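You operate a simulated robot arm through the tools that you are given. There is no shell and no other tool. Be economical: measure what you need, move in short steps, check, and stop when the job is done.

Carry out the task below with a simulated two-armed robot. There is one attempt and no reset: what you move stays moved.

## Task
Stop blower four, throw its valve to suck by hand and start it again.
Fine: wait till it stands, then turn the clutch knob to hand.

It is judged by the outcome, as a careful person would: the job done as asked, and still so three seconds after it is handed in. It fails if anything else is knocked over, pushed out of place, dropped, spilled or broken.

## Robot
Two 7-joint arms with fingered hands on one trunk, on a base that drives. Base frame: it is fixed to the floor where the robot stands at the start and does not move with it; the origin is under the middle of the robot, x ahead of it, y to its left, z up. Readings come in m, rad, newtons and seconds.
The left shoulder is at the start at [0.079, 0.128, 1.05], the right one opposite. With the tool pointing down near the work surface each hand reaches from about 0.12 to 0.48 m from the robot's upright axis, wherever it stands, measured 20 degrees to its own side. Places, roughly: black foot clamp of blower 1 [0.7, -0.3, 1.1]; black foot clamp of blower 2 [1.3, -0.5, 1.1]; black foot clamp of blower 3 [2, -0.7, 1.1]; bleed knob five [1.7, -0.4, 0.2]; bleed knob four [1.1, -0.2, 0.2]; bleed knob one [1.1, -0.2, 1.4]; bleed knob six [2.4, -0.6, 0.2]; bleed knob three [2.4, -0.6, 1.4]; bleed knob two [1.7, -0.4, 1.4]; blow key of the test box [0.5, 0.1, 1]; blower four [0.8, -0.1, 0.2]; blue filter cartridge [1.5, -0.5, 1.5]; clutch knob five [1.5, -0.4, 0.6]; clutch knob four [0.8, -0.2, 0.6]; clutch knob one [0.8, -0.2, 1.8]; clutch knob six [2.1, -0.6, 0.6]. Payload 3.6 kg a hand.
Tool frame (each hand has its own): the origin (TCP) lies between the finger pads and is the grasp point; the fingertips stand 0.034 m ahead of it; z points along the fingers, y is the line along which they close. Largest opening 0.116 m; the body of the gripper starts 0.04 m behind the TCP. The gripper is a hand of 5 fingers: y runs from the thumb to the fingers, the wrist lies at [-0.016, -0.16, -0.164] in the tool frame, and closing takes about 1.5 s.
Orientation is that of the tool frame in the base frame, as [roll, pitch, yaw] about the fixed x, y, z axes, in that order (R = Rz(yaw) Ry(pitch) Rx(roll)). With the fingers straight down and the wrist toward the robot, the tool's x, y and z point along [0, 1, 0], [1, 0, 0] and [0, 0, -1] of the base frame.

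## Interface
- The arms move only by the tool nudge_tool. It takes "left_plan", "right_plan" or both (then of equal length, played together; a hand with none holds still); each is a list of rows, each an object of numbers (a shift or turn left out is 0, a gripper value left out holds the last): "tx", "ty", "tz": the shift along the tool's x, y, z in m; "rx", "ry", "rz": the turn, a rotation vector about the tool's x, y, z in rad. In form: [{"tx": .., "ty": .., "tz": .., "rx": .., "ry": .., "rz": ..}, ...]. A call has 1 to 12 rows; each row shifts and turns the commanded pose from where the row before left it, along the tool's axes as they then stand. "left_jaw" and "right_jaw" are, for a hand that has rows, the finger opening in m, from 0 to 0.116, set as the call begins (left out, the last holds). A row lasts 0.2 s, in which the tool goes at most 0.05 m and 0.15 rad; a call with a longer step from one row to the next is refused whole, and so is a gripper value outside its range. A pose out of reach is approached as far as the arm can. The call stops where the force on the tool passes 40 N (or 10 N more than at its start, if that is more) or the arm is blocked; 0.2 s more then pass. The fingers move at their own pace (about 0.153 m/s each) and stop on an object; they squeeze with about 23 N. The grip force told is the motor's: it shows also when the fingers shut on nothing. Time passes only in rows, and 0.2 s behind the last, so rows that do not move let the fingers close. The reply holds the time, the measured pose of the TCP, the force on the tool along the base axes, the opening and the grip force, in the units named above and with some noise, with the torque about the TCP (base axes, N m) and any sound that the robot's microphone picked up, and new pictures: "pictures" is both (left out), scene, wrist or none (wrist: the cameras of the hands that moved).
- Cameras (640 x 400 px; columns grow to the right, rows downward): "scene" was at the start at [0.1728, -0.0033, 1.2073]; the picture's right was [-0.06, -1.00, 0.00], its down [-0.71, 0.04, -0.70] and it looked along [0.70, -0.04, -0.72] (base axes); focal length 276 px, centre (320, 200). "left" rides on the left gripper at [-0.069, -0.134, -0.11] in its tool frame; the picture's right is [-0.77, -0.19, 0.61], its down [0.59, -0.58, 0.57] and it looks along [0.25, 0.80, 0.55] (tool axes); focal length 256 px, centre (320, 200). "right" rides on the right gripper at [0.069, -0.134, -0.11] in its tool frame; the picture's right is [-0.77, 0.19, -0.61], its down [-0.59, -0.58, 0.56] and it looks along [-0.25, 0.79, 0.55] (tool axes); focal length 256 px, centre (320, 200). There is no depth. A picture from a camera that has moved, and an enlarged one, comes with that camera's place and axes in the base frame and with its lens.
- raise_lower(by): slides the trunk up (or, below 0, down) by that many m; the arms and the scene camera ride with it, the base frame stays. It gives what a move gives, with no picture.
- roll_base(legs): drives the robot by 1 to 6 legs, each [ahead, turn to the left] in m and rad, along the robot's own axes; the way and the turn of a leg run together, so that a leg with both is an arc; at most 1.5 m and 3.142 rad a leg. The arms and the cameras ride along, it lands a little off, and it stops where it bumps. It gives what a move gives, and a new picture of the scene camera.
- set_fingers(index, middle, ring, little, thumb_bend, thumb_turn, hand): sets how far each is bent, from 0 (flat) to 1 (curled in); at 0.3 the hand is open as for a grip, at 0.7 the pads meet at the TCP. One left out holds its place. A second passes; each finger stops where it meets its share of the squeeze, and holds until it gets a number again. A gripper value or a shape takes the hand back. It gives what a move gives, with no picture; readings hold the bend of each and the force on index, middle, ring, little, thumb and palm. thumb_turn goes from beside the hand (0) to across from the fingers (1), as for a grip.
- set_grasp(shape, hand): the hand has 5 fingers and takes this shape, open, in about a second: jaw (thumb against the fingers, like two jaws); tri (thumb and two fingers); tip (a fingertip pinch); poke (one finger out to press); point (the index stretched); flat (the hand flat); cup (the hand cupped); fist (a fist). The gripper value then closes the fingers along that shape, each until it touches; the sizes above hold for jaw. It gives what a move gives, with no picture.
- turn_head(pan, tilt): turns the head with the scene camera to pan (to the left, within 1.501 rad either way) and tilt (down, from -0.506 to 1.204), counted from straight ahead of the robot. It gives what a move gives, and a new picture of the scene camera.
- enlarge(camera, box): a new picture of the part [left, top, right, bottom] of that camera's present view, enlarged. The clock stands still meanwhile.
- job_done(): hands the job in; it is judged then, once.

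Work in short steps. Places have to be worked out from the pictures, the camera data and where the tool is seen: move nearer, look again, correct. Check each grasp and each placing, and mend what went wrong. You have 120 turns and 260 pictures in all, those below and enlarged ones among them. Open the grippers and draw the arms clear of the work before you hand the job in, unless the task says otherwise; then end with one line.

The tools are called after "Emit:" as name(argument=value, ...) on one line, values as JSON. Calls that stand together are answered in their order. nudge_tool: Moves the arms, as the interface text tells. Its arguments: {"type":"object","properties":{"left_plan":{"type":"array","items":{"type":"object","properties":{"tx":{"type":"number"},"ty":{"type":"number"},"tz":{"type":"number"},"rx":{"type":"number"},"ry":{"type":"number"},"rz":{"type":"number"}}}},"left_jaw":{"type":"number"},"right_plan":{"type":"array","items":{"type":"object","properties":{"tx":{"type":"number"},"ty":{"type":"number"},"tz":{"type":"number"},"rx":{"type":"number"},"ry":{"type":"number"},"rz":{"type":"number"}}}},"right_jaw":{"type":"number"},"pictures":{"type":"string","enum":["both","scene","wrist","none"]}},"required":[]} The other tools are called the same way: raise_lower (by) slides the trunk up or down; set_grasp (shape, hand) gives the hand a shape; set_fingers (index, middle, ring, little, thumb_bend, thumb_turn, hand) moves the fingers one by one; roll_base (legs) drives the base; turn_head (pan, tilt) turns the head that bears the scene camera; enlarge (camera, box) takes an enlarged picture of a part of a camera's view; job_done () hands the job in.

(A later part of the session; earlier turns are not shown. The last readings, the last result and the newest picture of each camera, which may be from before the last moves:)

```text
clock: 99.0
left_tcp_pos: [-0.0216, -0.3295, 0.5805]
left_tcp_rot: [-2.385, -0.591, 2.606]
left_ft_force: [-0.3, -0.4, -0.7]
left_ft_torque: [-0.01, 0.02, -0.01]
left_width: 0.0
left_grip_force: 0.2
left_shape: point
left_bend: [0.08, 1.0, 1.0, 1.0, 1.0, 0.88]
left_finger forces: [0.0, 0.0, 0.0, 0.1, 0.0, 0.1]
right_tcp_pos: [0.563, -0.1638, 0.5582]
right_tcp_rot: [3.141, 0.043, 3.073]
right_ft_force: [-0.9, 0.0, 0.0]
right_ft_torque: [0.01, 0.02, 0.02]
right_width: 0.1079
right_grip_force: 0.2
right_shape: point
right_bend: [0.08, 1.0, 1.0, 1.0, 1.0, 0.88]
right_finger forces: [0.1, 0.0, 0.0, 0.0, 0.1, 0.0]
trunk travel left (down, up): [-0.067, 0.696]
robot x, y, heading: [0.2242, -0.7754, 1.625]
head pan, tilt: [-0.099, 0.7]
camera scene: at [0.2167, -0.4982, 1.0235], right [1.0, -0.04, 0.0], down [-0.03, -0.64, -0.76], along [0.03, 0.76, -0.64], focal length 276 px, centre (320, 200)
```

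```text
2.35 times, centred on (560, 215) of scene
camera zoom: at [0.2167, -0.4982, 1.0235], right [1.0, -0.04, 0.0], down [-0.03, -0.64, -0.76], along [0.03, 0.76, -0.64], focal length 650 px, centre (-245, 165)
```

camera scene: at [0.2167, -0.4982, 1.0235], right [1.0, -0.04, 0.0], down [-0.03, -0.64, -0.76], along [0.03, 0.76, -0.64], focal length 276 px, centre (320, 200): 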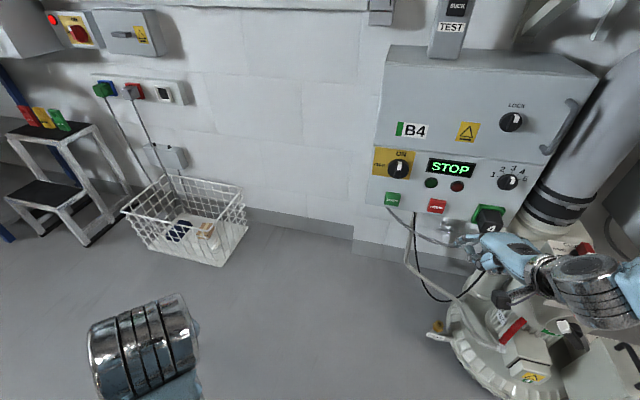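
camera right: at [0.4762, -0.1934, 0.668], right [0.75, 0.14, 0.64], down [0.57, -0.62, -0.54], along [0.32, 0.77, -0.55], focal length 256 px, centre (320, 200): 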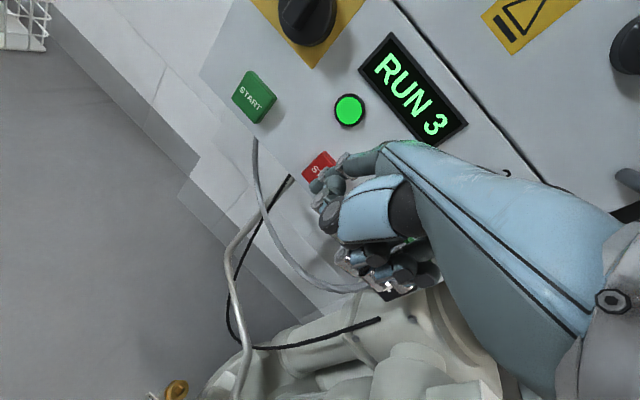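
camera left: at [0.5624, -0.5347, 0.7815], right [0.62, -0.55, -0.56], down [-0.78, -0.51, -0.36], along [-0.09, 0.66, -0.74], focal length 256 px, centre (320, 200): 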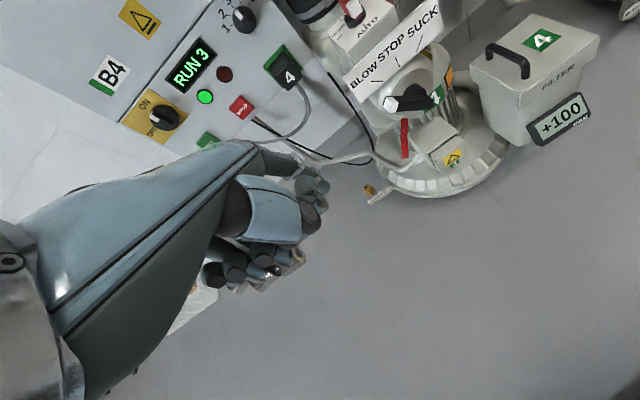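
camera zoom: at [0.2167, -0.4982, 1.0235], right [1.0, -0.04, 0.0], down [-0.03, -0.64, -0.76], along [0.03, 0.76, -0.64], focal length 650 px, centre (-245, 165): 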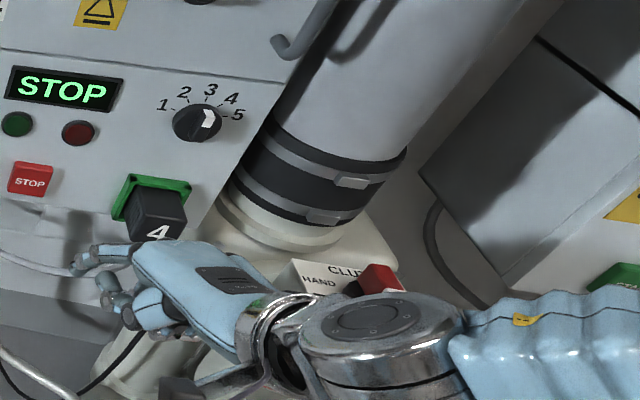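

Next the clutch. I raise the hand well above the blower's parts and turn the base right 0.35 rad.

Emit:
nudge_tool(right_plan=[{"tz": -0.045}, {"tz": -0.045}, {"tz": -0.045}, {"tz": -0.03}], pictures="none")

Emit:
roll_base(legs=[[0, -0.35]])

```text
clock: 100.0
left_tcp_pos: [-0.0203, -0.3277, 0.5788]
left_tcp_rot: [-2.388, -0.591, 2.608]
left_ft_force: [0.0, -0.4, -0.1]
left_ft_torque: [0.01, 0.02, -0.03]
left_width: 0.0001
left_grip_force: 0.0
left_shape: point
left_bend: [0.08, 1.0, 1.0, 1.0, 1.0, 0.88]
left_finger forces: [0.1, 0.0, 0.0, 0.0, 0.0, 0.0]
right_tcp_pos: [0.5532, -0.1604, 0.7206]
right_tcp_rot: [-3.135, 0.045, 3.075]
right_ft_force: [0.2, 0.2, 0.3]
right_ft_torque: [0.0, 0.0, 0.02]
right_width: 0.108
right_grip_force: 0.0
right_shape: point
right_bend: [0.08, 1.0, 1.0, 1.0, 1.0, 0.88]
right_finger forces: [0.1, 0.0, 0.0, 0.1, 0.1, 0.0]
trunk travel left (down, up): [-0.067, 0.696]
robot x, y, heading: [0.2262, -0.7774, 1.625]
head pan, tilt: [-0.099, 0.7]
```

```text
clock: 101.4
left_tcp_pos: [0.1422, -0.2703, 0.5807]
left_tcp_rot: [-2.387, -0.591, 2.27]
left_ft_force: [0.5, -0.1, 0.5]
left_ft_torque: [-0.02, 0.03, 0.01]
left_width: 0.0002
left_grip_force: 0.2
left_shape: point
left_bend: [0.08, 1.0, 1.0, 1.0, 1.0, 0.88]
left_finger forces: [0.0, 0.0, 0.0, 0.1, 0.1, 0.0]
right_tcp_pos: [0.7394, -0.3054, 0.721]
right_tcp_rot: [-3.14, 0.044, 2.736]
right_ft_force: [0.9, -0.5, -0.5]
right_ft_torque: [0.02, 0.03, 0.02]
right_width: 0.1082
right_grip_force: 0.1
right_shape: point
right_bend: [0.08, 1.0, 1.0, 1.0, 1.0, 0.88]
right_finger forces: [0.0, 0.1, 0.1, 0.1, 0.0, 0.0]
trunk travel left (down, up): [-0.067, 0.696]
robot x, y, heading: [0.2217, -0.7761, 1.287]
head pan, tilt: [-0.099, 0.7]
camera scene: at [0.31, -0.5109, 1.0232], right [0.93, -0.37, 0.0], down [-0.24, -0.6, -0.76], along [0.28, 0.71, -0.64], focal length 276 px, centre (320, 200)
```

scene: 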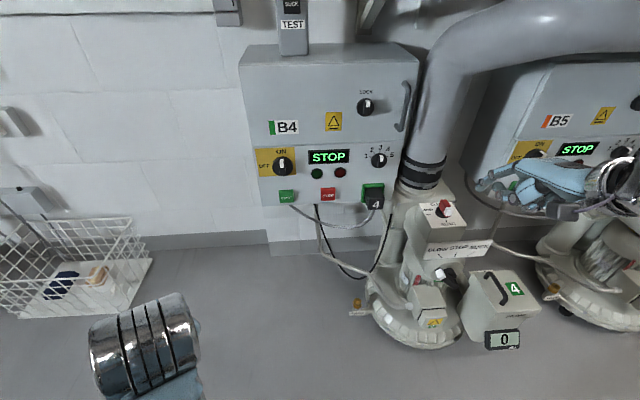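

The gauge reads 0. I enlarge the clutch and the rotor window to make sure it stands still.

Emit:
enlarge(camera="scene", box=[395, 185, 505, 260])

Emit:
enlarge(camera="scene", box=[380, 230, 530, 360])

```text
5.33 times, centred on (450, 222) of scene
camera zoom: at [0.31, -0.5109, 1.0232], right [0.93, -0.37, 0.0], down [-0.24, -0.6, -0.76], along [0.28, 0.71, -0.64], focal length 1472 px, centre (-373, 80)
```

zoom: 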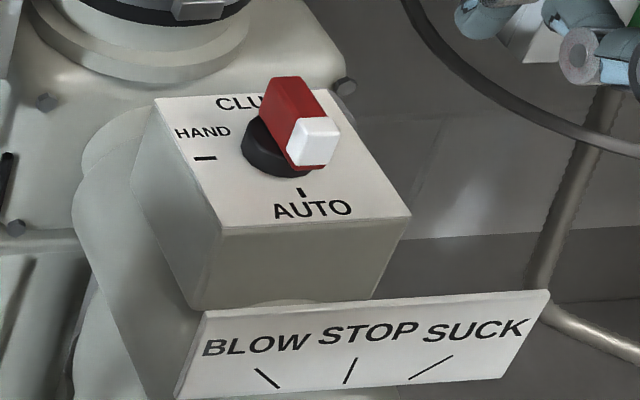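

```text
3.08 times, centred on (455, 295) of scene
camera zoom: at [0.31, -0.5109, 1.0232], right [0.93, -0.37, 0.0], down [-0.24, -0.6, -0.76], along [0.28, 0.71, -0.64], focal length 849 px, centre (-95, -92)
```

zoom: 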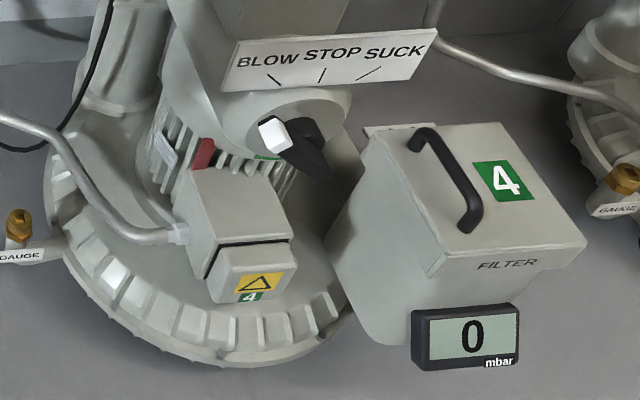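

The gauge is 0 and the red streamer hangs: the blower stands. The white end of the clutch bar is at about (0.786, -0.166, 0.575). I bring the fingertip just right of it, 5 cm above.

Emit:
nudge_tool(right_plan=[{"tx": -0.022, "ty": 0.01}, {"ty": 0.022, "tz": 0.02}, {"ty": 0.022, "tz": 0.04}], pictures="both")

Emit:
enlarge(camera="scene", box=[395, 165, 535, 260])

Emit:
enlarge(camera="right", box=[200, 100, 420, 300])

```text
clock: 102.2
left_tcp_pos: [0.141, -0.2698, 0.5799]
left_tcp_rot: [-2.384, -0.591, 2.268]
left_ft_force: [-0.1, 0.3, -1.0]
left_ft_torque: [0.02, 0.01, 0.05]
left_width: 0.0003
left_grip_force: 0.0
left_shape: point
left_bend: [0.08, 1.0, 1.0, 1.0, 1.0, 0.88]
left_finger forces: [0.1, 0.0, 0.0, 0.0, 0.0, 0.0]
right_tcp_pos: [0.7841, -0.2634, 0.6631]
right_tcp_rot: [-3.139, 0.042, 2.734]
right_ft_force: [0.4, -0.4, -0.3]
right_ft_torque: [0.0, 0.01, -0.02]
right_width: 0.108
right_grip_force: 0.0
right_shape: point
right_bend: [0.08, 1.0, 1.0, 1.0, 1.0, 0.88]
right_finger forces: [0.0, 0.0, 0.1, 0.0, 0.0, 0.0]
trunk travel left (down, up): [-0.067, 0.696]
robot x, y, heading: [0.223, -0.7766, 1.292]
head pan, tilt: [-0.099, 0.7]
camera scene: at [0.3107, -0.5084, 1.0227], right [0.93, -0.37, 0.0], down [-0.24, -0.6, -0.76], along [0.28, 0.71, -0.65], focal length 276 px, centre (320, 200)
camera right: at [0.6622, -0.3563, 0.7705], right [0.76, -0.12, 0.64], down [0.33, -0.77, -0.54], along [0.56, 0.62, -0.54], focal length 256 px, centre (320, 200)
```

scene: 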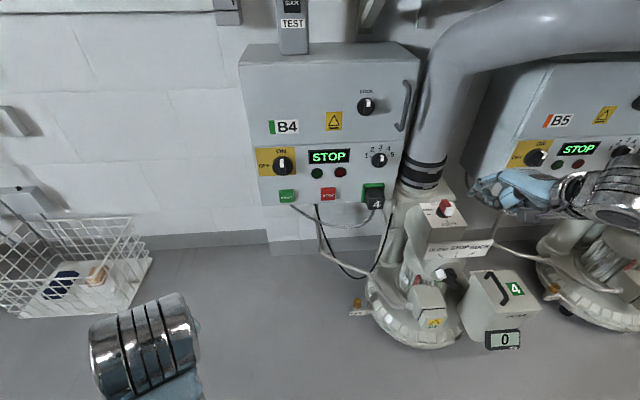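
right: 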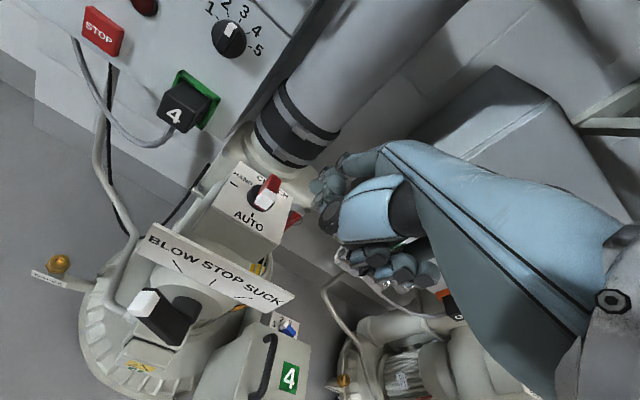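

```text
4.21 times, centred on (465, 212) of scene
camera zoom: at [0.3107, -0.5084, 1.0227], right [0.93, -0.37, 0.0], down [-0.24, -0.6, -0.76], along [0.28, 0.71, -0.65], focal length 1162 px, centre (-290, 147)
```

zoom: 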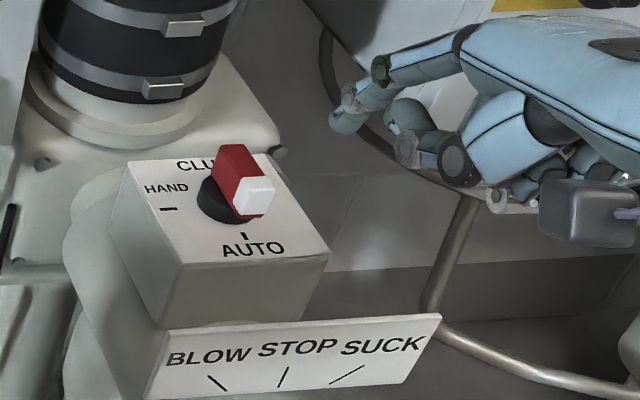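

```text
2.00 times, centred on (310, 200) of right
camera zoom: at [0.6622, -0.3563, 0.7705], right [0.76, -0.12, 0.64], down [0.33, -0.77, -0.54], along [0.56, 0.62, -0.54], focal length 512 px, centre (340, 200)
```

zoom: 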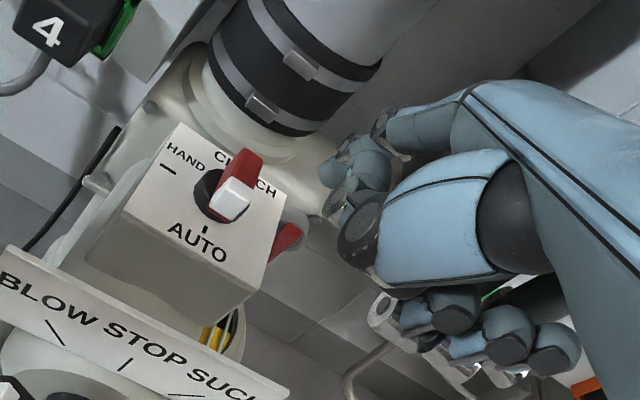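

The tip is 3 cm right of the white end, level with it. I lower it beside the bar.

Emit:
nudge_tool(right_plan=[{"tz": 0.035}, {"tz": 0.03}], pictures="none")

Emit:
enlarge(camera="scene", box=[395, 165, 535, 260])

Emit:
enlarge(camera="right", box=[200, 100, 420, 300])

```text
clock: 102.8
left_tcp_pos: [0.1415, -0.2717, 0.5791]
left_tcp_rot: [-2.387, -0.591, 2.268]
left_ft_force: [0.3, -0.2, -0.9]
left_ft_torque: [0.02, -0.04, 0.03]
left_width: 0.0
left_grip_force: 0.2
left_shape: point
left_bend: [0.08, 1.0, 1.0, 1.0, 1.0, 0.88]
left_finger forces: [0.0, 0.0, 0.1, 0.1, 0.0, 0.0]
right_tcp_pos: [0.7865, -0.2665, 0.598]
right_tcp_rot: [3.141, 0.043, 2.735]
right_ft_force: [1.2, -0.9, 0.7]
right_ft_torque: [0.02, 0.02, 0.0]
right_width: 0.1078
right_grip_force: 0.0
right_shape: point
right_bend: [0.08, 1.0, 1.0, 1.0, 1.0, 0.88]
right_finger forces: [0.0, 0.0, 0.1, 0.0, 0.0, 0.1]
trunk travel left (down, up): [-0.067, 0.696]
robot x, y, heading: [0.225, -0.7737, 1.29]
head pan, tilt: [-0.099, 0.7]
```

```text
4.21 times, centred on (465, 212) of scene
camera zoom: at [0.31, -0.5108, 1.0231], right [0.93, -0.37, 0.0], down [-0.24, -0.6, -0.76], along [0.28, 0.71, -0.64], focal length 1162 px, centre (-290, 147)
```

zoom: 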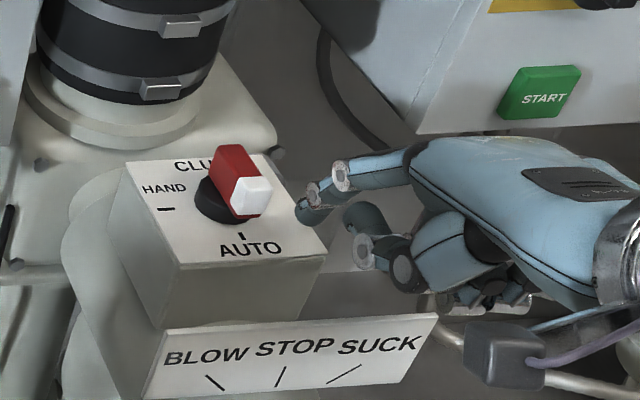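

```text
2.00 times, centred on (310, 200) of right
camera zoom: at [0.6648, -0.3604, 0.7052], right [0.76, -0.12, 0.64], down [0.34, -0.77, -0.54], along [0.56, 0.62, -0.54], focal length 512 px, centre (340, 200)
```

zoom: 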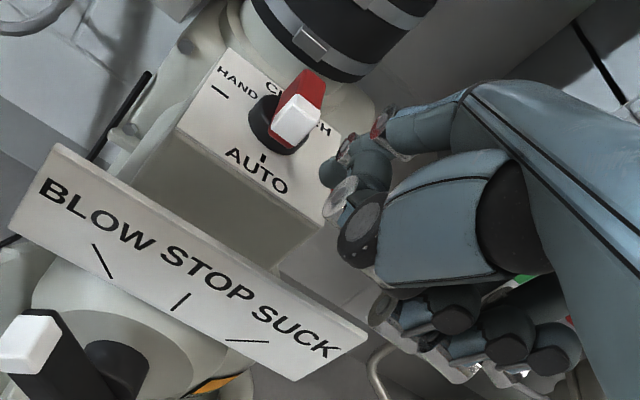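

The tip is right beside the bar at its height. I push the white end left along its arc, toward HAND.

Emit:
nudge_tool(right_plan=[{"tx": 0.015, "ty": -0.001}, {"tx": 0.012, "ty": -0.004}, {"tx": 0.012, "ty": -0.003}, {"tx": 0.0105, "ty": 0.004}, {"tx": 0.0095, "ty": 0.006}, {"tx": 0.0025, "ty": 0.006}], pictures="none")

Emit:
enlarge(camera="scene", box=[395, 165, 535, 260])

Emit:
enlarge(camera="right", box=[200, 100, 420, 300])

```text
clock: 104.2
left_tcp_pos: [0.1413, -0.271, 0.5806]
left_tcp_rot: [-2.386, -0.592, 2.266]
left_ft_force: [0.3, 0.3, 0.1]
left_ft_torque: [0.02, -0.01, -0.02]
left_width: 0.0
left_grip_force: 0.1
left_shape: point
left_bend: [0.08, 1.0, 1.0, 1.0, 1.0, 0.88]
left_finger forces: [0.0, 0.0, 0.0, 0.0, 0.1, 0.1]
right_tcp_pos: [0.7323, -0.235, 0.5941]
right_tcp_rot: [-3.138, 0.042, 2.735]
right_ft_force: [-0.5, 0.3, -0.3]
right_ft_torque: [0.0, 0.0, -0.02]
right_width: 0.1079
right_grip_force: 0.0
right_shape: point
right_bend: [0.08, 1.0, 1.0, 1.0, 1.0, 0.88]
right_finger forces: [0.1, 0.0, 0.1, 0.1, 0.0, 0.1]
trunk travel left (down, up): [-0.067, 0.696]
robot x, y, heading: [0.2228, -0.7727, 1.291]
head pan, tilt: [-0.099, 0.7]
```

```text
4.21 times, centred on (465, 212) of scene
camera zoom: at [0.3097, -0.5108, 1.0232], right [0.93, -0.37, 0.0], down [-0.24, -0.6, -0.76], along [0.28, 0.71, -0.64], focal length 1162 px, centre (-290, 147)
```

zoom: 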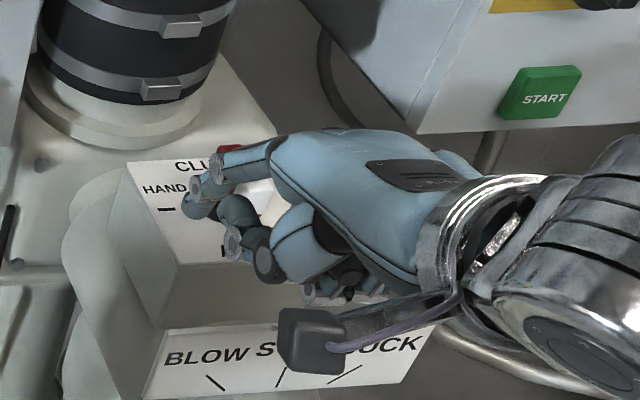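

```text
2.00 times, centred on (310, 200) of right
camera zoom: at [0.6111, -0.329, 0.7022], right [0.76, -0.12, 0.64], down [0.34, -0.77, -0.54], along [0.56, 0.62, -0.54], focal length 512 px, centre (340, 200)
```

zoom: 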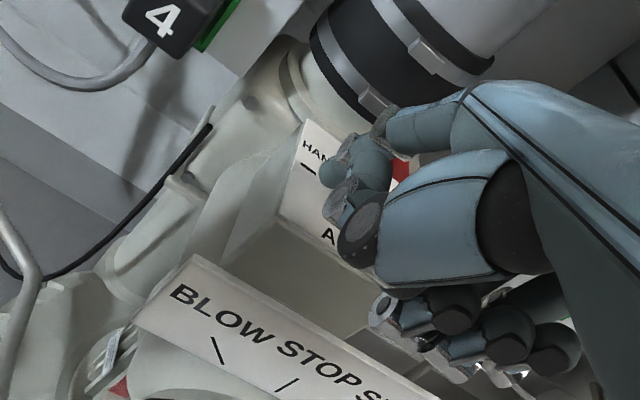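

It is hidden by the hand; the red end may now lie to the right, which would mean it turned. I lift the finger off and look.

Emit:
nudge_tool(right_plan=[{"ty": -0.01}, {"tz": -0.04}, {"tz": -0.04}, {"ty": -0.04, "tx": -0.03}, {"ty": -0.04, "tx": -0.03}], pictures="none")

Emit:
enlarge(camera="scene", box=[395, 165, 535, 260])

Emit:
enlarge(camera="right", box=[100, 100, 420, 300])

```text
clock: 105.4
left_tcp_pos: [0.1408, -0.2716, 0.5809]
left_tcp_rot: [-2.384, -0.59, 2.265]
left_ft_force: [0.4, 0.7, -0.7]
left_ft_torque: [-0.01, 0.0, 0.0]
left_width: 0.0
left_grip_force: 0.0
left_shape: point
left_bend: [0.08, 1.0, 1.0, 1.0, 1.0, 0.88]
left_finger forces: [0.0, 0.0, 0.1, 0.1, 0.1, 0.0]
right_tcp_pos: [0.7474, -0.3436, 0.678]
right_tcp_rot: [-3.141, 0.044, 2.734]
right_ft_force: [0.4, -0.3, -0.4]
right_ft_torque: [-0.01, -0.01, 0.04]
right_width: 0.108
right_grip_force: 0.0
right_shape: point
right_bend: [0.08, 1.0, 1.0, 1.0, 1.0, 0.88]
right_finger forces: [0.0, 0.0, 0.0, 0.0, 0.0, 0.1]
trunk travel left (down, up): [-0.067, 0.696]
robot x, y, heading: [0.2223, -0.7785, 1.288]
head pan, tilt: [-0.099, 0.7]
```

```text
4.21 times, centred on (465, 212) of scene
camera zoom: at [0.3101, -0.5114, 1.0232], right [0.93, -0.37, 0.0], down [-0.24, -0.6, -0.76], along [0.28, 0.71, -0.64], focal length 1162 px, centre (-290, 147)
```

zoom: 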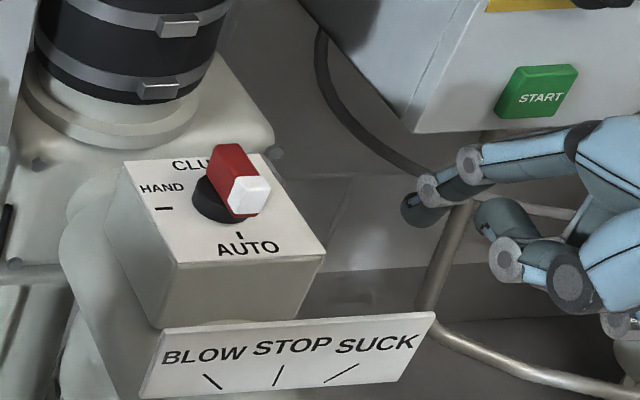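

```text
2.00 times, centred on (260, 200) of right
camera zoom: at [0.6261, -0.4366, 0.7861], right [0.76, -0.12, 0.64], down [0.34, -0.77, -0.54], along [0.56, 0.62, -0.54], focal length 512 px, centre (440, 200)
```

zoom: 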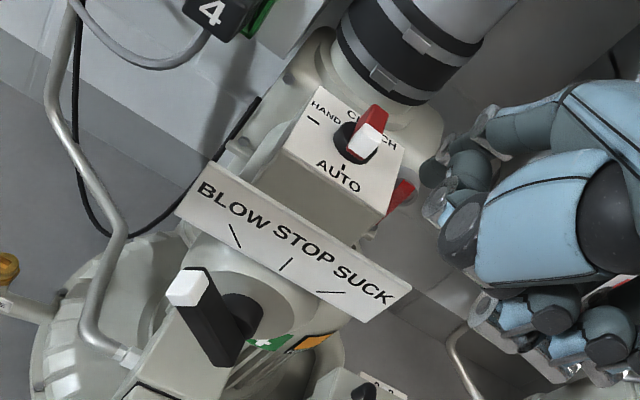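

The bar did not move: the finger slopes back toward the hand and slid past the bar's end. I make the finger steeper (rx +0.35) and return higher, further forward.

Emit:
nudge_tool(right_plan=[{"rx": 0.12}, {"rx": 0.12}, {"rx": 0.11}, {"ty": 0.032, "tz": -0.019}, {"ty": 0.032, "tz": -0.019}, {"ty": 0.032, "tz": -0.019}], pictures="none")

Emit:
enlarge(camera="scene", box=[395, 165, 535, 260])

Emit:
enlarge(camera="right", box=[100, 100, 420, 300])

```text
clock: 106.8
left_tcp_pos: [0.1414, -0.2685, 0.578]
left_tcp_rot: [-2.384, -0.589, 2.268]
left_ft_force: [0.1, -0.4, 0.6]
left_ft_torque: [0.01, 0.01, -0.02]
left_width: 0.0
left_grip_force: 0.1
left_shape: point
left_bend: [0.08, 1.0, 1.0, 1.0, 1.0, 0.88]
left_finger forces: [0.0, 0.0, 0.0, 0.1, 0.1, 0.0]
right_tcp_pos: [0.7908, -0.2351, 0.6947]
right_tcp_rot: [-2.783, 0.043, 2.736]
right_ft_force: [-0.2, 0.1, -0.4]
right_ft_torque: [0.05, -0.01, 0.02]
right_width: 0.1082
right_grip_force: 0.0
right_shape: point
right_bend: [0.08, 1.0, 1.0, 1.0, 1.0, 0.88]
right_finger forces: [0.0, 0.1, 0.1, 0.1, 0.0, 0.0]
trunk travel left (down, up): [-0.067, 0.696]
robot x, y, heading: [0.2251, -0.7756, 1.29]
head pan, tilt: [-0.099, 0.7]
```

```text
4.21 times, centred on (465, 212) of scene
camera zoom: at [0.3111, -0.5049, 1.0223], right [0.93, -0.37, 0.0], down [-0.24, -0.6, -0.76], along [0.28, 0.71, -0.65], focal length 1162 px, centre (-290, 147)
```

zoom: 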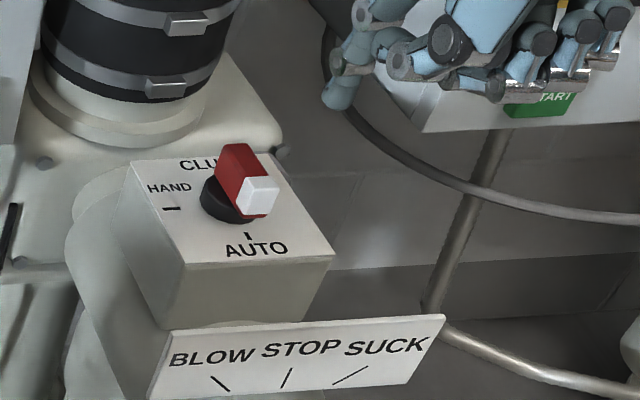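

```text
2.00 times, centred on (260, 200) of right
camera zoom: at [0.6865, -0.2857, 0.8411], right [0.84, 0.06, 0.54], down [0.26, -0.92, -0.3], along [0.48, 0.39, -0.79], focal length 512 px, centre (440, 200)
```

zoom: 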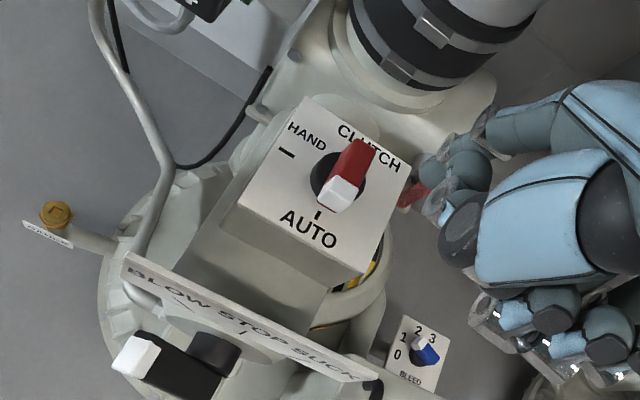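

Now the finger is vertical and both cameras agree on the tip (0.8075, -0.168, 0.63). I lower it beside the bar, a bit nearer.

Emit:
nudge_tool(right_plan=[{"ty": 0.0072, "tz": 0.032}, {"ty": 0.0072, "tz": 0.03}], pictures="none")

Emit:
enlarge(camera="scene", box=[395, 165, 535, 260])

Emit:
enlarge(camera="right", box=[200, 100, 420, 300])

```text
clock: 107.4
left_tcp_pos: [0.1396, -0.2653, 0.5831]
left_tcp_rot: [-2.39, -0.599, 2.271]
left_ft_force: [-1.2, 0.3, -0.1]
left_ft_torque: [-0.02, -0.03, 0.01]
left_width: 0.0001
left_grip_force: 0.1
left_shape: point
left_bend: [0.08, 1.0, 1.0, 1.0, 1.0, 0.88]
left_finger forces: [0.0, 0.0, 0.0, 0.0, 0.0, 0.0]
right_tcp_pos: [0.7917, -0.2421, 0.6317]
right_tcp_rot: [-2.786, 0.046, 2.737]
right_ft_force: [-0.1, -0.4, 0.5]
right_ft_torque: [0.03, -0.04, 0.01]
right_width: 0.1078
right_grip_force: 0.0
right_shape: point
right_bend: [0.08, 1.0, 1.0, 1.0, 1.0, 0.88]
right_finger forces: [0.1, 0.0, 0.0, 0.1, 0.0, 0.0]
trunk travel left (down, up): [-0.067, 0.696]
robot x, y, heading: [0.2217, -0.7741, 1.287]
head pan, tilt: [-0.099, 0.7]
```

```text
4.21 times, centred on (465, 212) of scene
camera zoom: at [0.3165, -0.4881, 1.0198], right [0.93, -0.37, 0.0], down [-0.24, -0.62, -0.75], along [0.28, 0.7, -0.66], focal length 1162 px, centre (-290, 147)
```

zoom: 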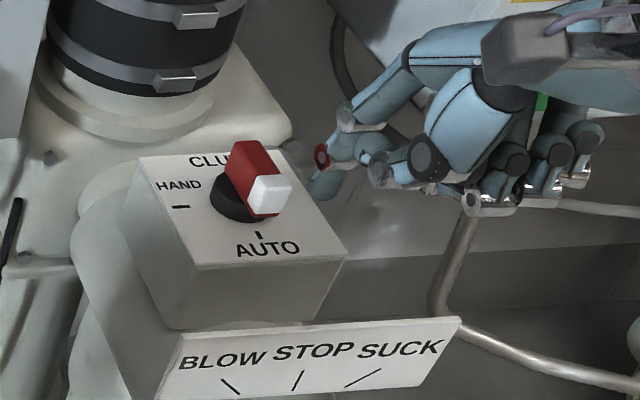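

```text
2.00 times, centred on (310, 200) of right
camera zoom: at [0.6872, -0.293, 0.779], right [0.84, 0.06, 0.54], down [0.26, -0.92, -0.3], along [0.48, 0.4, -0.78], focal length 512 px, centre (340, 200)
```

zoom: 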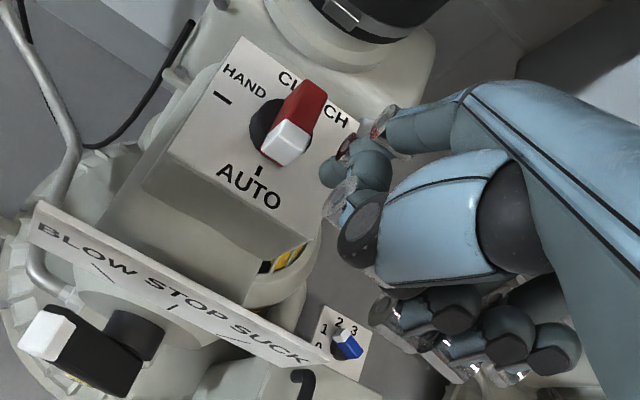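

The tip is about 3.5 cm right of the knob's axis, near the white end's depth. I shift back 8 mm and push left along the arc.

Emit:
nudge_tool(right_plan=[{"ty": -0.007, "tz": 0.002}, {"tx": 0.0165, "ty": -0.001}, {"tx": 0.009, "ty": -0.004, "tz": 0.001}, {"tx": 0.009, "ty": -0.004, "tz": 0.001}, {"tx": 0.009, "ty": 0.001}, {"tx": 0.01, "ty": 0.0035, "tz": -0.001}, {"tx": 0.0035, "ty": 0.0055, "tz": -0.002}, {"ty": 0.004, "tz": -0.0015}], pictures="none")

Emit:
enlarge(camera="scene", box=[395, 165, 535, 260])

Emit:
enlarge(camera="right", box=[200, 100, 420, 300])

```text
clock: 109.2
left_tcp_pos: [0.1402, -0.2658, 0.581]
left_tcp_rot: [-2.386, -0.595, 2.269]
left_ft_force: [0.3, -0.7, 0.7]
left_ft_torque: [0.03, -0.04, -0.01]
left_width: 0.0002
left_grip_force: 0.1
left_shape: point
left_bend: [0.08, 1.0, 1.0, 1.0, 1.0, 0.88]
left_finger forces: [0.0, 0.0, 0.0, 0.0, 0.0, 0.0]
right_tcp_pos: [0.7387, -0.2218, 0.6316]
right_tcp_rot: [-2.787, 0.044, 2.735]
right_ft_force: [0.2, -0.2, 0.4]
right_ft_torque: [0.04, -0.01, 0.05]
right_width: 0.108
right_grip_force: 0.0
right_shape: point
right_bend: [0.08, 1.0, 1.0, 1.0, 1.0, 0.88]
right_finger forces: [0.0, 0.0, 0.0, 0.1, 0.1, 0.0]
trunk travel left (down, up): [-0.067, 0.696]
robot x, y, heading: [0.2226, -0.7719, 1.291]
head pan, tilt: [-0.099, 0.7]
```

```text
4.21 times, centred on (465, 212) of scene
camera zoom: at [0.3149, -0.4927, 1.0206], right [0.93, -0.37, 0.0], down [-0.24, -0.61, -0.75], along [0.28, 0.7, -0.66], focal length 1162 px, centre (-290, 147)
```

zoom: 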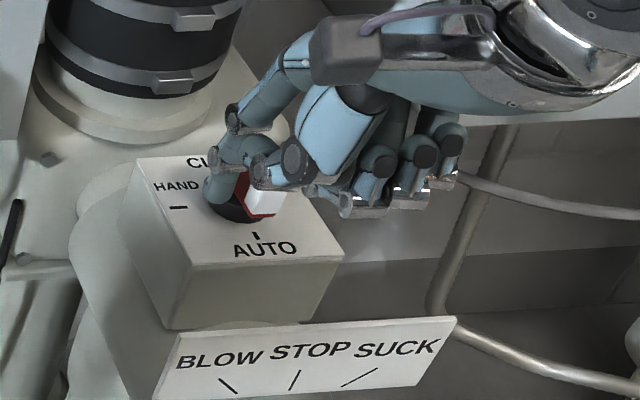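

```text
2.00 times, centred on (310, 200) of right
camera zoom: at [0.6344, -0.2724, 0.7783], right [0.84, 0.06, 0.54], down [0.26, -0.92, -0.3], along [0.48, 0.4, -0.79], focal length 512 px, centre (340, 200)
```

zoom: 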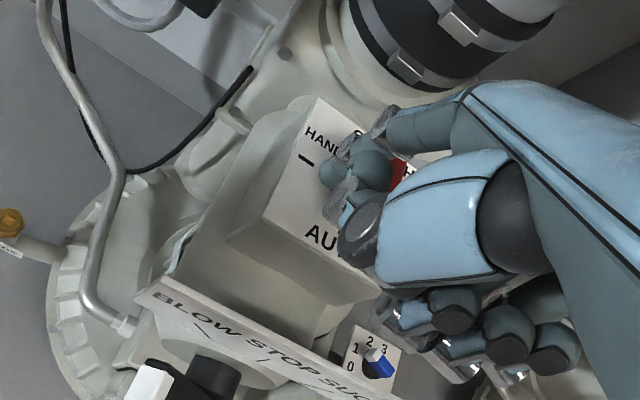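

The finger passed round the front of the bar without touching, so it is really ~1 cm nearer to me than I reckoned. It is now left of the knob: I advance it alongside, to push the rear (red) end to the right instead.

Emit:
nudge_tool(right_plan=[{"tx": 0.006}, {"ty": 0.019, "tz": -0.007}, {"ty": 0.017, "tz": -0.006}], pictures="none")

Emit:
enlarge(camera="scene", box=[395, 165, 535, 260])

```text
clock: 110.0
left_tcp_pos: [0.1403, -0.2671, 0.5834]
left_tcp_rot: [-2.389, -0.601, 2.269]
left_ft_force: [-0.5, 0.3, 0.5]
left_ft_torque: [-0.01, 0.02, -0.01]
left_width: 0.0
left_grip_force: 0.0
left_shape: point
left_bend: [0.08, 1.0, 1.0, 1.0, 1.0, 0.88]
left_finger forces: [0.0, 0.0, 0.1, 0.0, 0.0, 0.0]
right_tcp_pos: [0.7472, -0.1864, 0.6325]
right_tcp_rot: [-2.786, 0.047, 2.737]
right_ft_force: [-0.2, -1.4, -0.1]
right_ft_torque: [0.0, -0.02, -0.02]
right_width: 0.1081
right_grip_force: 0.0
right_shape: point
right_bend: [0.08, 1.0, 1.0, 1.0, 1.0, 0.88]
right_finger forces: [0.0, 0.0, 0.0, 0.0, 0.0, 0.0]
trunk travel left (down, up): [-0.067, 0.696]
robot x, y, heading: [0.2243, -0.7744, 1.291]
head pan, tilt: [-0.099, 0.7]
```

```text
4.21 times, centred on (465, 212) of scene
camera zoom: at [0.3159, -0.4886, 1.0199], right [0.93, -0.37, 0.0], down [-0.24, -0.62, -0.75], along [0.28, 0.7, -0.66], focal length 1162 px, centre (-290, 147)
```

zoom: 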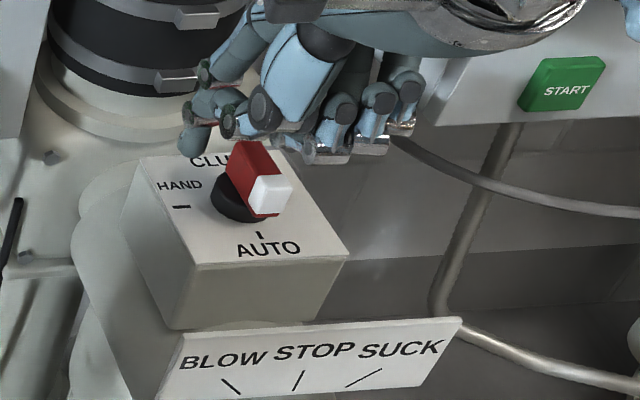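

The tip shows clearly now, left of and slightly beyond the rear end. I come back 1 cm and push right.

Emit:
nudge_tool(right_plan=[{"ty": -0.009, "tz": 0.0035}, {"tx": -0.009}, {"tx": -0.008, "ty": 0.003, "tz": -0.001}, {"tx": -0.008, "ty": 0.003, "tz": -0.001}], pictures="none")

Emit:
enlarge(camera="scene", box=[395, 165, 535, 260])

```text
clock: 111.1
left_tcp_pos: [0.1418, -0.2689, 0.578]
left_tcp_rot: [-2.314, -0.603, 2.188]
left_ft_force: [11.6, -2.7, 0.4]
left_ft_torque: [0.13, 0.61, -0.1]
left_width: 0.0001
left_grip_force: 0.1
left_shape: point
left_bend: [0.08, 1.0, 1.0, 1.0, 1.0, 0.88]
left_finger forces: [0.0, 0.1, 0.0, 0.1, 0.0, 0.0]
right_tcp_pos: [0.7576, -0.2175, 0.6547]
right_tcp_rot: [-2.819, 0.049, 2.748]
right_ft_force: [-1.5, 1.6, -0.3]
right_ft_torque: [-0.09, -0.22, -0.07]
right_width: 0.0
right_grip_force: 0.2
right_shape: point
right_bend: [0.08, 1.0, 1.0, 1.0, 1.0, 0.88]
right_finger forces: [0.0, 0.1, 0.0, 0.0, 0.0, 0.1]
trunk travel left (down, up): [-0.067, 0.696]
robot x, y, heading: [0.2256, -0.7749, 1.293]
head pan, tilt: [-0.099, 0.7]
stopped in row 4 (right hand): the arm was blocked; the commanded pose is now the measured one
```

```text
4.21 times, centred on (465, 212) of scene
camera zoom: at [0.3199, -0.4698, 1.0169], right [0.93, -0.37, 0.0], down [-0.25, -0.63, -0.74], along [0.27, 0.68, -0.68], focal length 1162 px, centre (-290, 147)
```

zoom: 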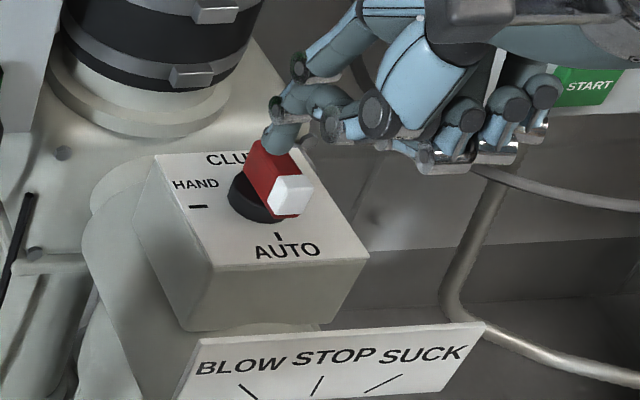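

Blocked while the hand itself feels nothing; maybe the elbow touches something above. I look at the right arm.

Emit:
turn_head(pan=-0.7, tilt=0.3)

Emit:
turn_head(pan=-1.2, tilt=0.6)

```text
clock: 112.1
left_tcp_pos: [0.1328, -0.283, 0.5912]
left_tcp_rot: [-2.398, -0.625, 2.268]
left_ft_force: [-1.0, -0.5, 0.2]
left_ft_torque: [-0.05, -0.03, 0.0]
left_width: 0.0001
left_grip_force: 0.0
left_shape: point
left_bend: [0.08, 1.0, 1.0, 1.0, 1.0, 0.88]
left_finger forces: [0.0, 0.0, 0.0, 0.1, 0.0, 0.1]
right_tcp_pos: [0.7582, -0.2215, 0.6525]
right_tcp_rot: [-2.825, 0.04, 2.743]
right_ft_force: [-0.2, 0.1, -1.5]
right_ft_torque: [0.0, 0.03, -0.01]
right_width: 0.0
right_grip_force: 0.2
right_shape: point
right_bend: [0.08, 1.0, 1.0, 1.0, 1.0, 0.88]
right_finger forces: [0.0, 0.0, 0.0, 0.1, 0.1, 0.0]
trunk travel left (down, up): [-0.067, 0.696]
robot x, y, heading: [0.221, -0.7775, 1.294]
head pan, tilt: [-0.7, 0.3]
camera scene: at [0.3554, -0.5368, 1.0591], right [0.56, -0.83, 0.0], down [-0.25, -0.17, -0.95], along [0.79, 0.53, -0.3], focal length 276 px, centre (320, 200)
```

scene: 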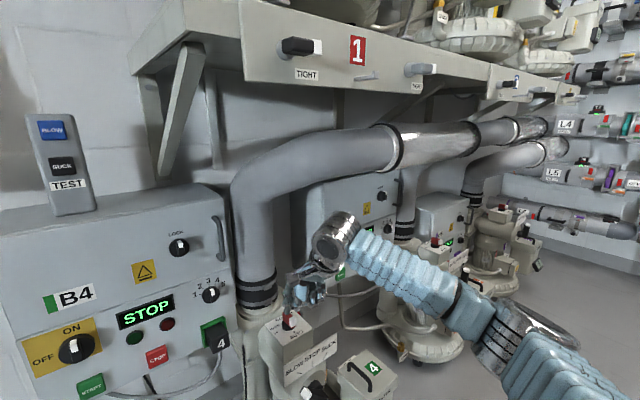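

```text
clock: 113.0
left_tcp_pos: [0.137, -0.2766, 0.5871]
left_tcp_rot: [-2.365, -0.617, 2.238]
left_ft_force: [0.4, 0.0, -0.2]
left_ft_torque: [0.01, -0.05, -0.01]
left_width: 0.0
left_grip_force: 0.0
left_shape: point
left_bend: [0.08, 1.0, 1.0, 1.0, 1.0, 0.88]
left_finger forces: [0.0, 0.0, 0.1, 0.0, 0.1, 0.0]
right_tcp_pos: [0.7608, -0.2197, 0.6533]
right_tcp_rot: [-2.822, 0.043, 2.741]
right_ft_force: [-0.3, -1.0, -0.1]
right_ft_torque: [-0.03, -0.02, 0.01]
right_width: 0.0
right_grip_force: 0.2
right_shape: point
right_bend: [0.08, 1.0, 1.0, 1.0, 1.0, 0.88]
right_finger forces: [0.0, 0.0, 0.1, 0.0, 0.0, 0.0]
trunk travel left (down, up): [-0.067, 0.696]
robot x, y, heading: [0.2221, -0.7751, 1.29]
head pan, tilt: [-1.201, 0.6]
camera scene: at [0.371, -0.5636, 1.0302], right [0.09, -1.0, 0.02], down [-0.57, -0.07, -0.82], along [0.82, 0.07, -0.57], focal length 276 px, centre (320, 200)
```

scene: 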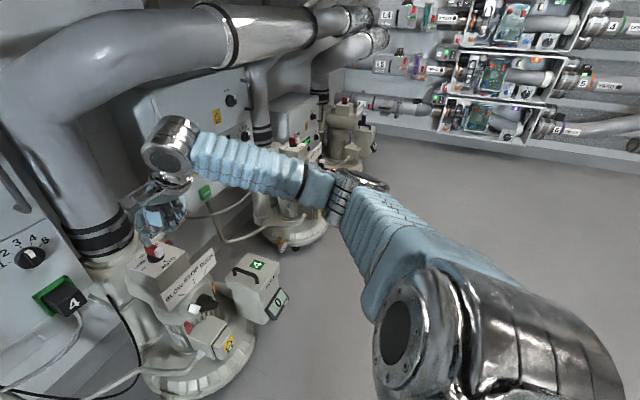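

The arm is free of everything. From here I have a good side view; I enlarge the knob and fingertip.

Emit:
enlarge(camera="scene", box=[110, 180, 250, 290])

Emit:
enlarge(camera="right", box=[200, 100, 420, 300])

```text
3.64 times, centred on (180, 235) of scene
camera zoom: at [0.371, -0.5636, 1.0302], right [0.09, -1.0, 0.02], down [-0.57, -0.07, -0.82], along [0.82, 0.07, -0.57], focal length 1004 px, centre (829, 73)
```

zoom: 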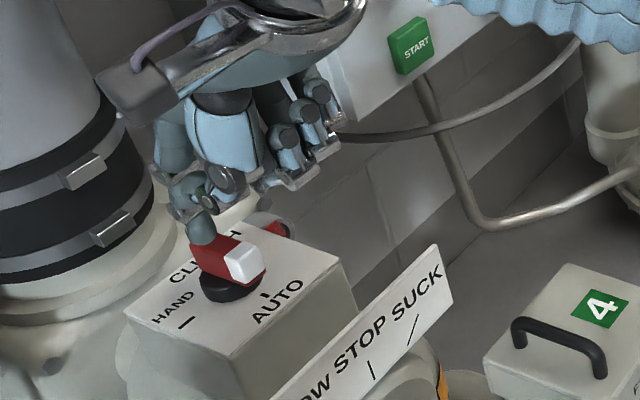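

```text
2.00 times, centred on (310, 200) of right
camera zoom: at [0.6547, -0.276, 0.7972], right [0.83, 0.05, 0.55], down [0.28, -0.9, -0.33], along [0.48, 0.43, -0.76], focal length 512 px, centre (340, 200)
```

zoom: 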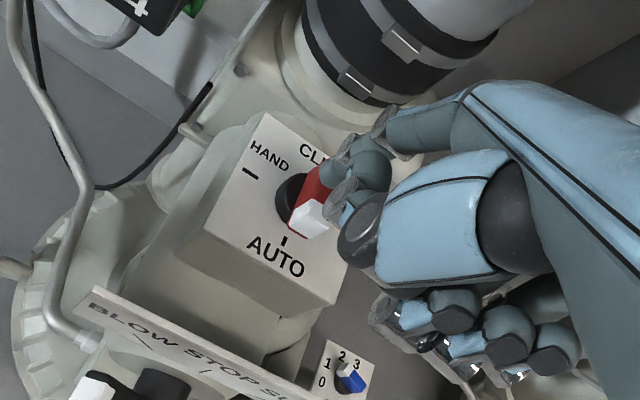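

The fingertip rode up onto the bar: it was only 1.5 cm below the bar's top. I lift off, place it left of the rear half and go lower this time.

Emit:
nudge_tool(right_plan=[{"ty": -0.006, "tz": -0.019}, {"tx": 0.026}, {"ty": 0.017, "tz": -0.006}, {"ty": 0.006, "tz": 0.019}], pictures="none")

Emit:
enlarge(camera="scene", box=[110, 180, 250, 290])

Emit:
enlarge(camera="right", box=[200, 100, 420, 300])

```text
clock: 114.0
left_tcp_pos: [0.1329, -0.2823, 0.589]
left_tcp_rot: [-2.389, -0.621, 2.26]
left_ft_force: [-0.2, 0.3, 0.4]
left_ft_torque: [-0.01, -0.01, 0.0]
left_width: 0.0001
left_grip_force: 0.0
left_shape: point
left_bend: [0.08, 1.0, 1.0, 1.0, 1.0, 0.88]
left_finger forces: [0.0, 0.0, 0.1, 0.0, 0.0, 0.1]
right_tcp_pos: [0.7436, -0.1965, 0.6522]
right_tcp_rot: [-2.823, 0.042, 2.742]
right_ft_force: [0.3, -0.3, 0.1]
right_ft_torque: [0.02, 0.01, -0.01]
right_width: 0.0001
right_grip_force: 0.0
right_shape: point
right_bend: [0.08, 1.0, 1.0, 1.0, 1.0, 0.88]
right_finger forces: [0.0, 0.1, 0.1, 0.0, 0.0, 0.0]
trunk travel left (down, up): [-0.067, 0.696]
robot x, y, heading: [0.2221, -0.7748, 1.291]
head pan, tilt: [-1.201, 0.6]
```

```text
3.64 times, centred on (180, 235) of scene
camera zoom: at [0.3672, -0.5773, 1.0314], right [0.09, -1.0, 0.0], down [-0.56, -0.06, -0.82], along [0.82, 0.07, -0.57], focal length 1004 px, centre (829, 73)
```

zoom: 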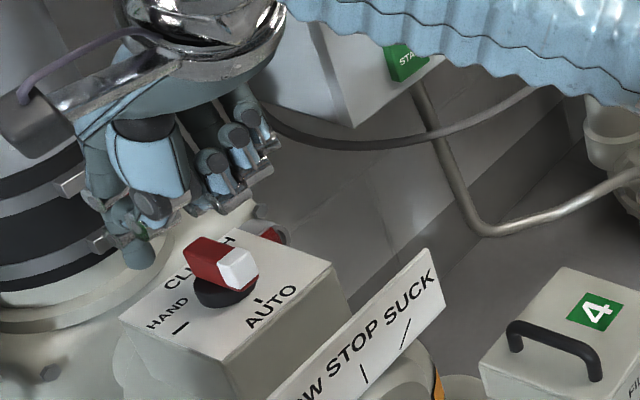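

```text
2.00 times, centred on (310, 200) of right
camera zoom: at [0.6378, -0.2522, 0.7963], right [0.83, 0.05, 0.55], down [0.27, -0.9, -0.33], along [0.48, 0.43, -0.76], focal length 512 px, centre (340, 200)
```

zoom: 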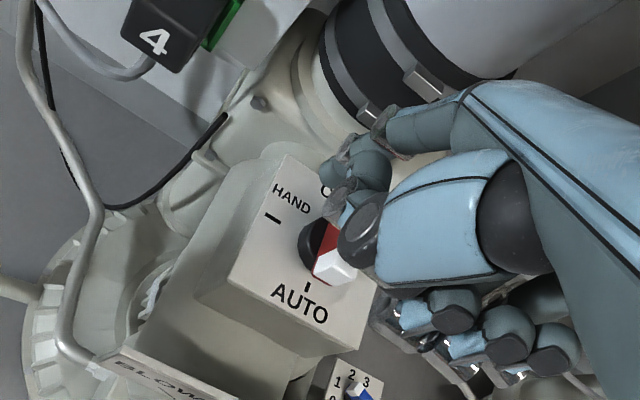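

Tip is left of and level with the rear half of the bar. I lower it 4 cm beside it.

Emit:
nudge_tool(right_plan=[{"ty": 0.007, "tz": 0.02}, {"ty": 0.006, "tz": 0.019}], pictures="none")

Emit:
enlarge(camera="scene", box=[110, 180, 250, 290])

```text
clock: 114.6
left_tcp_pos: [0.1361, -0.2779, 0.588]
left_tcp_rot: [-2.378, -0.617, 2.251]
left_ft_force: [-0.1, 0.7, 0.4]
left_ft_torque: [-0.01, 0.03, 0.0]
left_width: 0.0001
left_grip_force: 0.0
left_shape: point
left_bend: [0.08, 1.0, 1.0, 1.0, 1.0, 0.88]
left_finger forces: [0.1, 0.0, 0.0, 0.0, 0.0, 0.0]
right_tcp_pos: [0.7446, -0.1935, 0.6102]
right_tcp_rot: [-2.818, 0.043, 2.744]
right_ft_force: [0.0, -0.6, 0.6]
right_ft_torque: [0.02, -0.01, -0.01]
right_width: 0.0
right_grip_force: 0.0
right_shape: point
right_bend: [0.08, 1.0, 1.0, 1.0, 1.0, 0.88]
right_finger forces: [0.0, 0.0, 0.0, 0.0, 0.0, 0.0]
trunk travel left (down, up): [-0.067, 0.696]
robot x, y, heading: [0.2236, -0.7771, 1.288]
head pan, tilt: [-1.201, 0.6]
```

```text
3.64 times, centred on (180, 235) of scene
camera zoom: at [0.37, -0.5671, 1.0305], right [0.09, -1.0, 0.01], down [-0.57, -0.06, -0.82], along [0.82, 0.07, -0.57], focal length 1004 px, centre (829, 73)
```

zoom: 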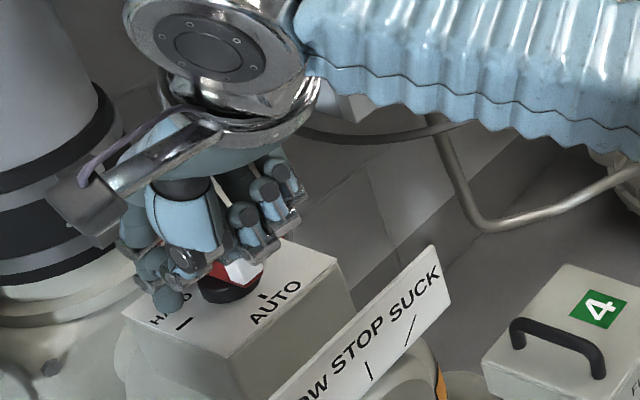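

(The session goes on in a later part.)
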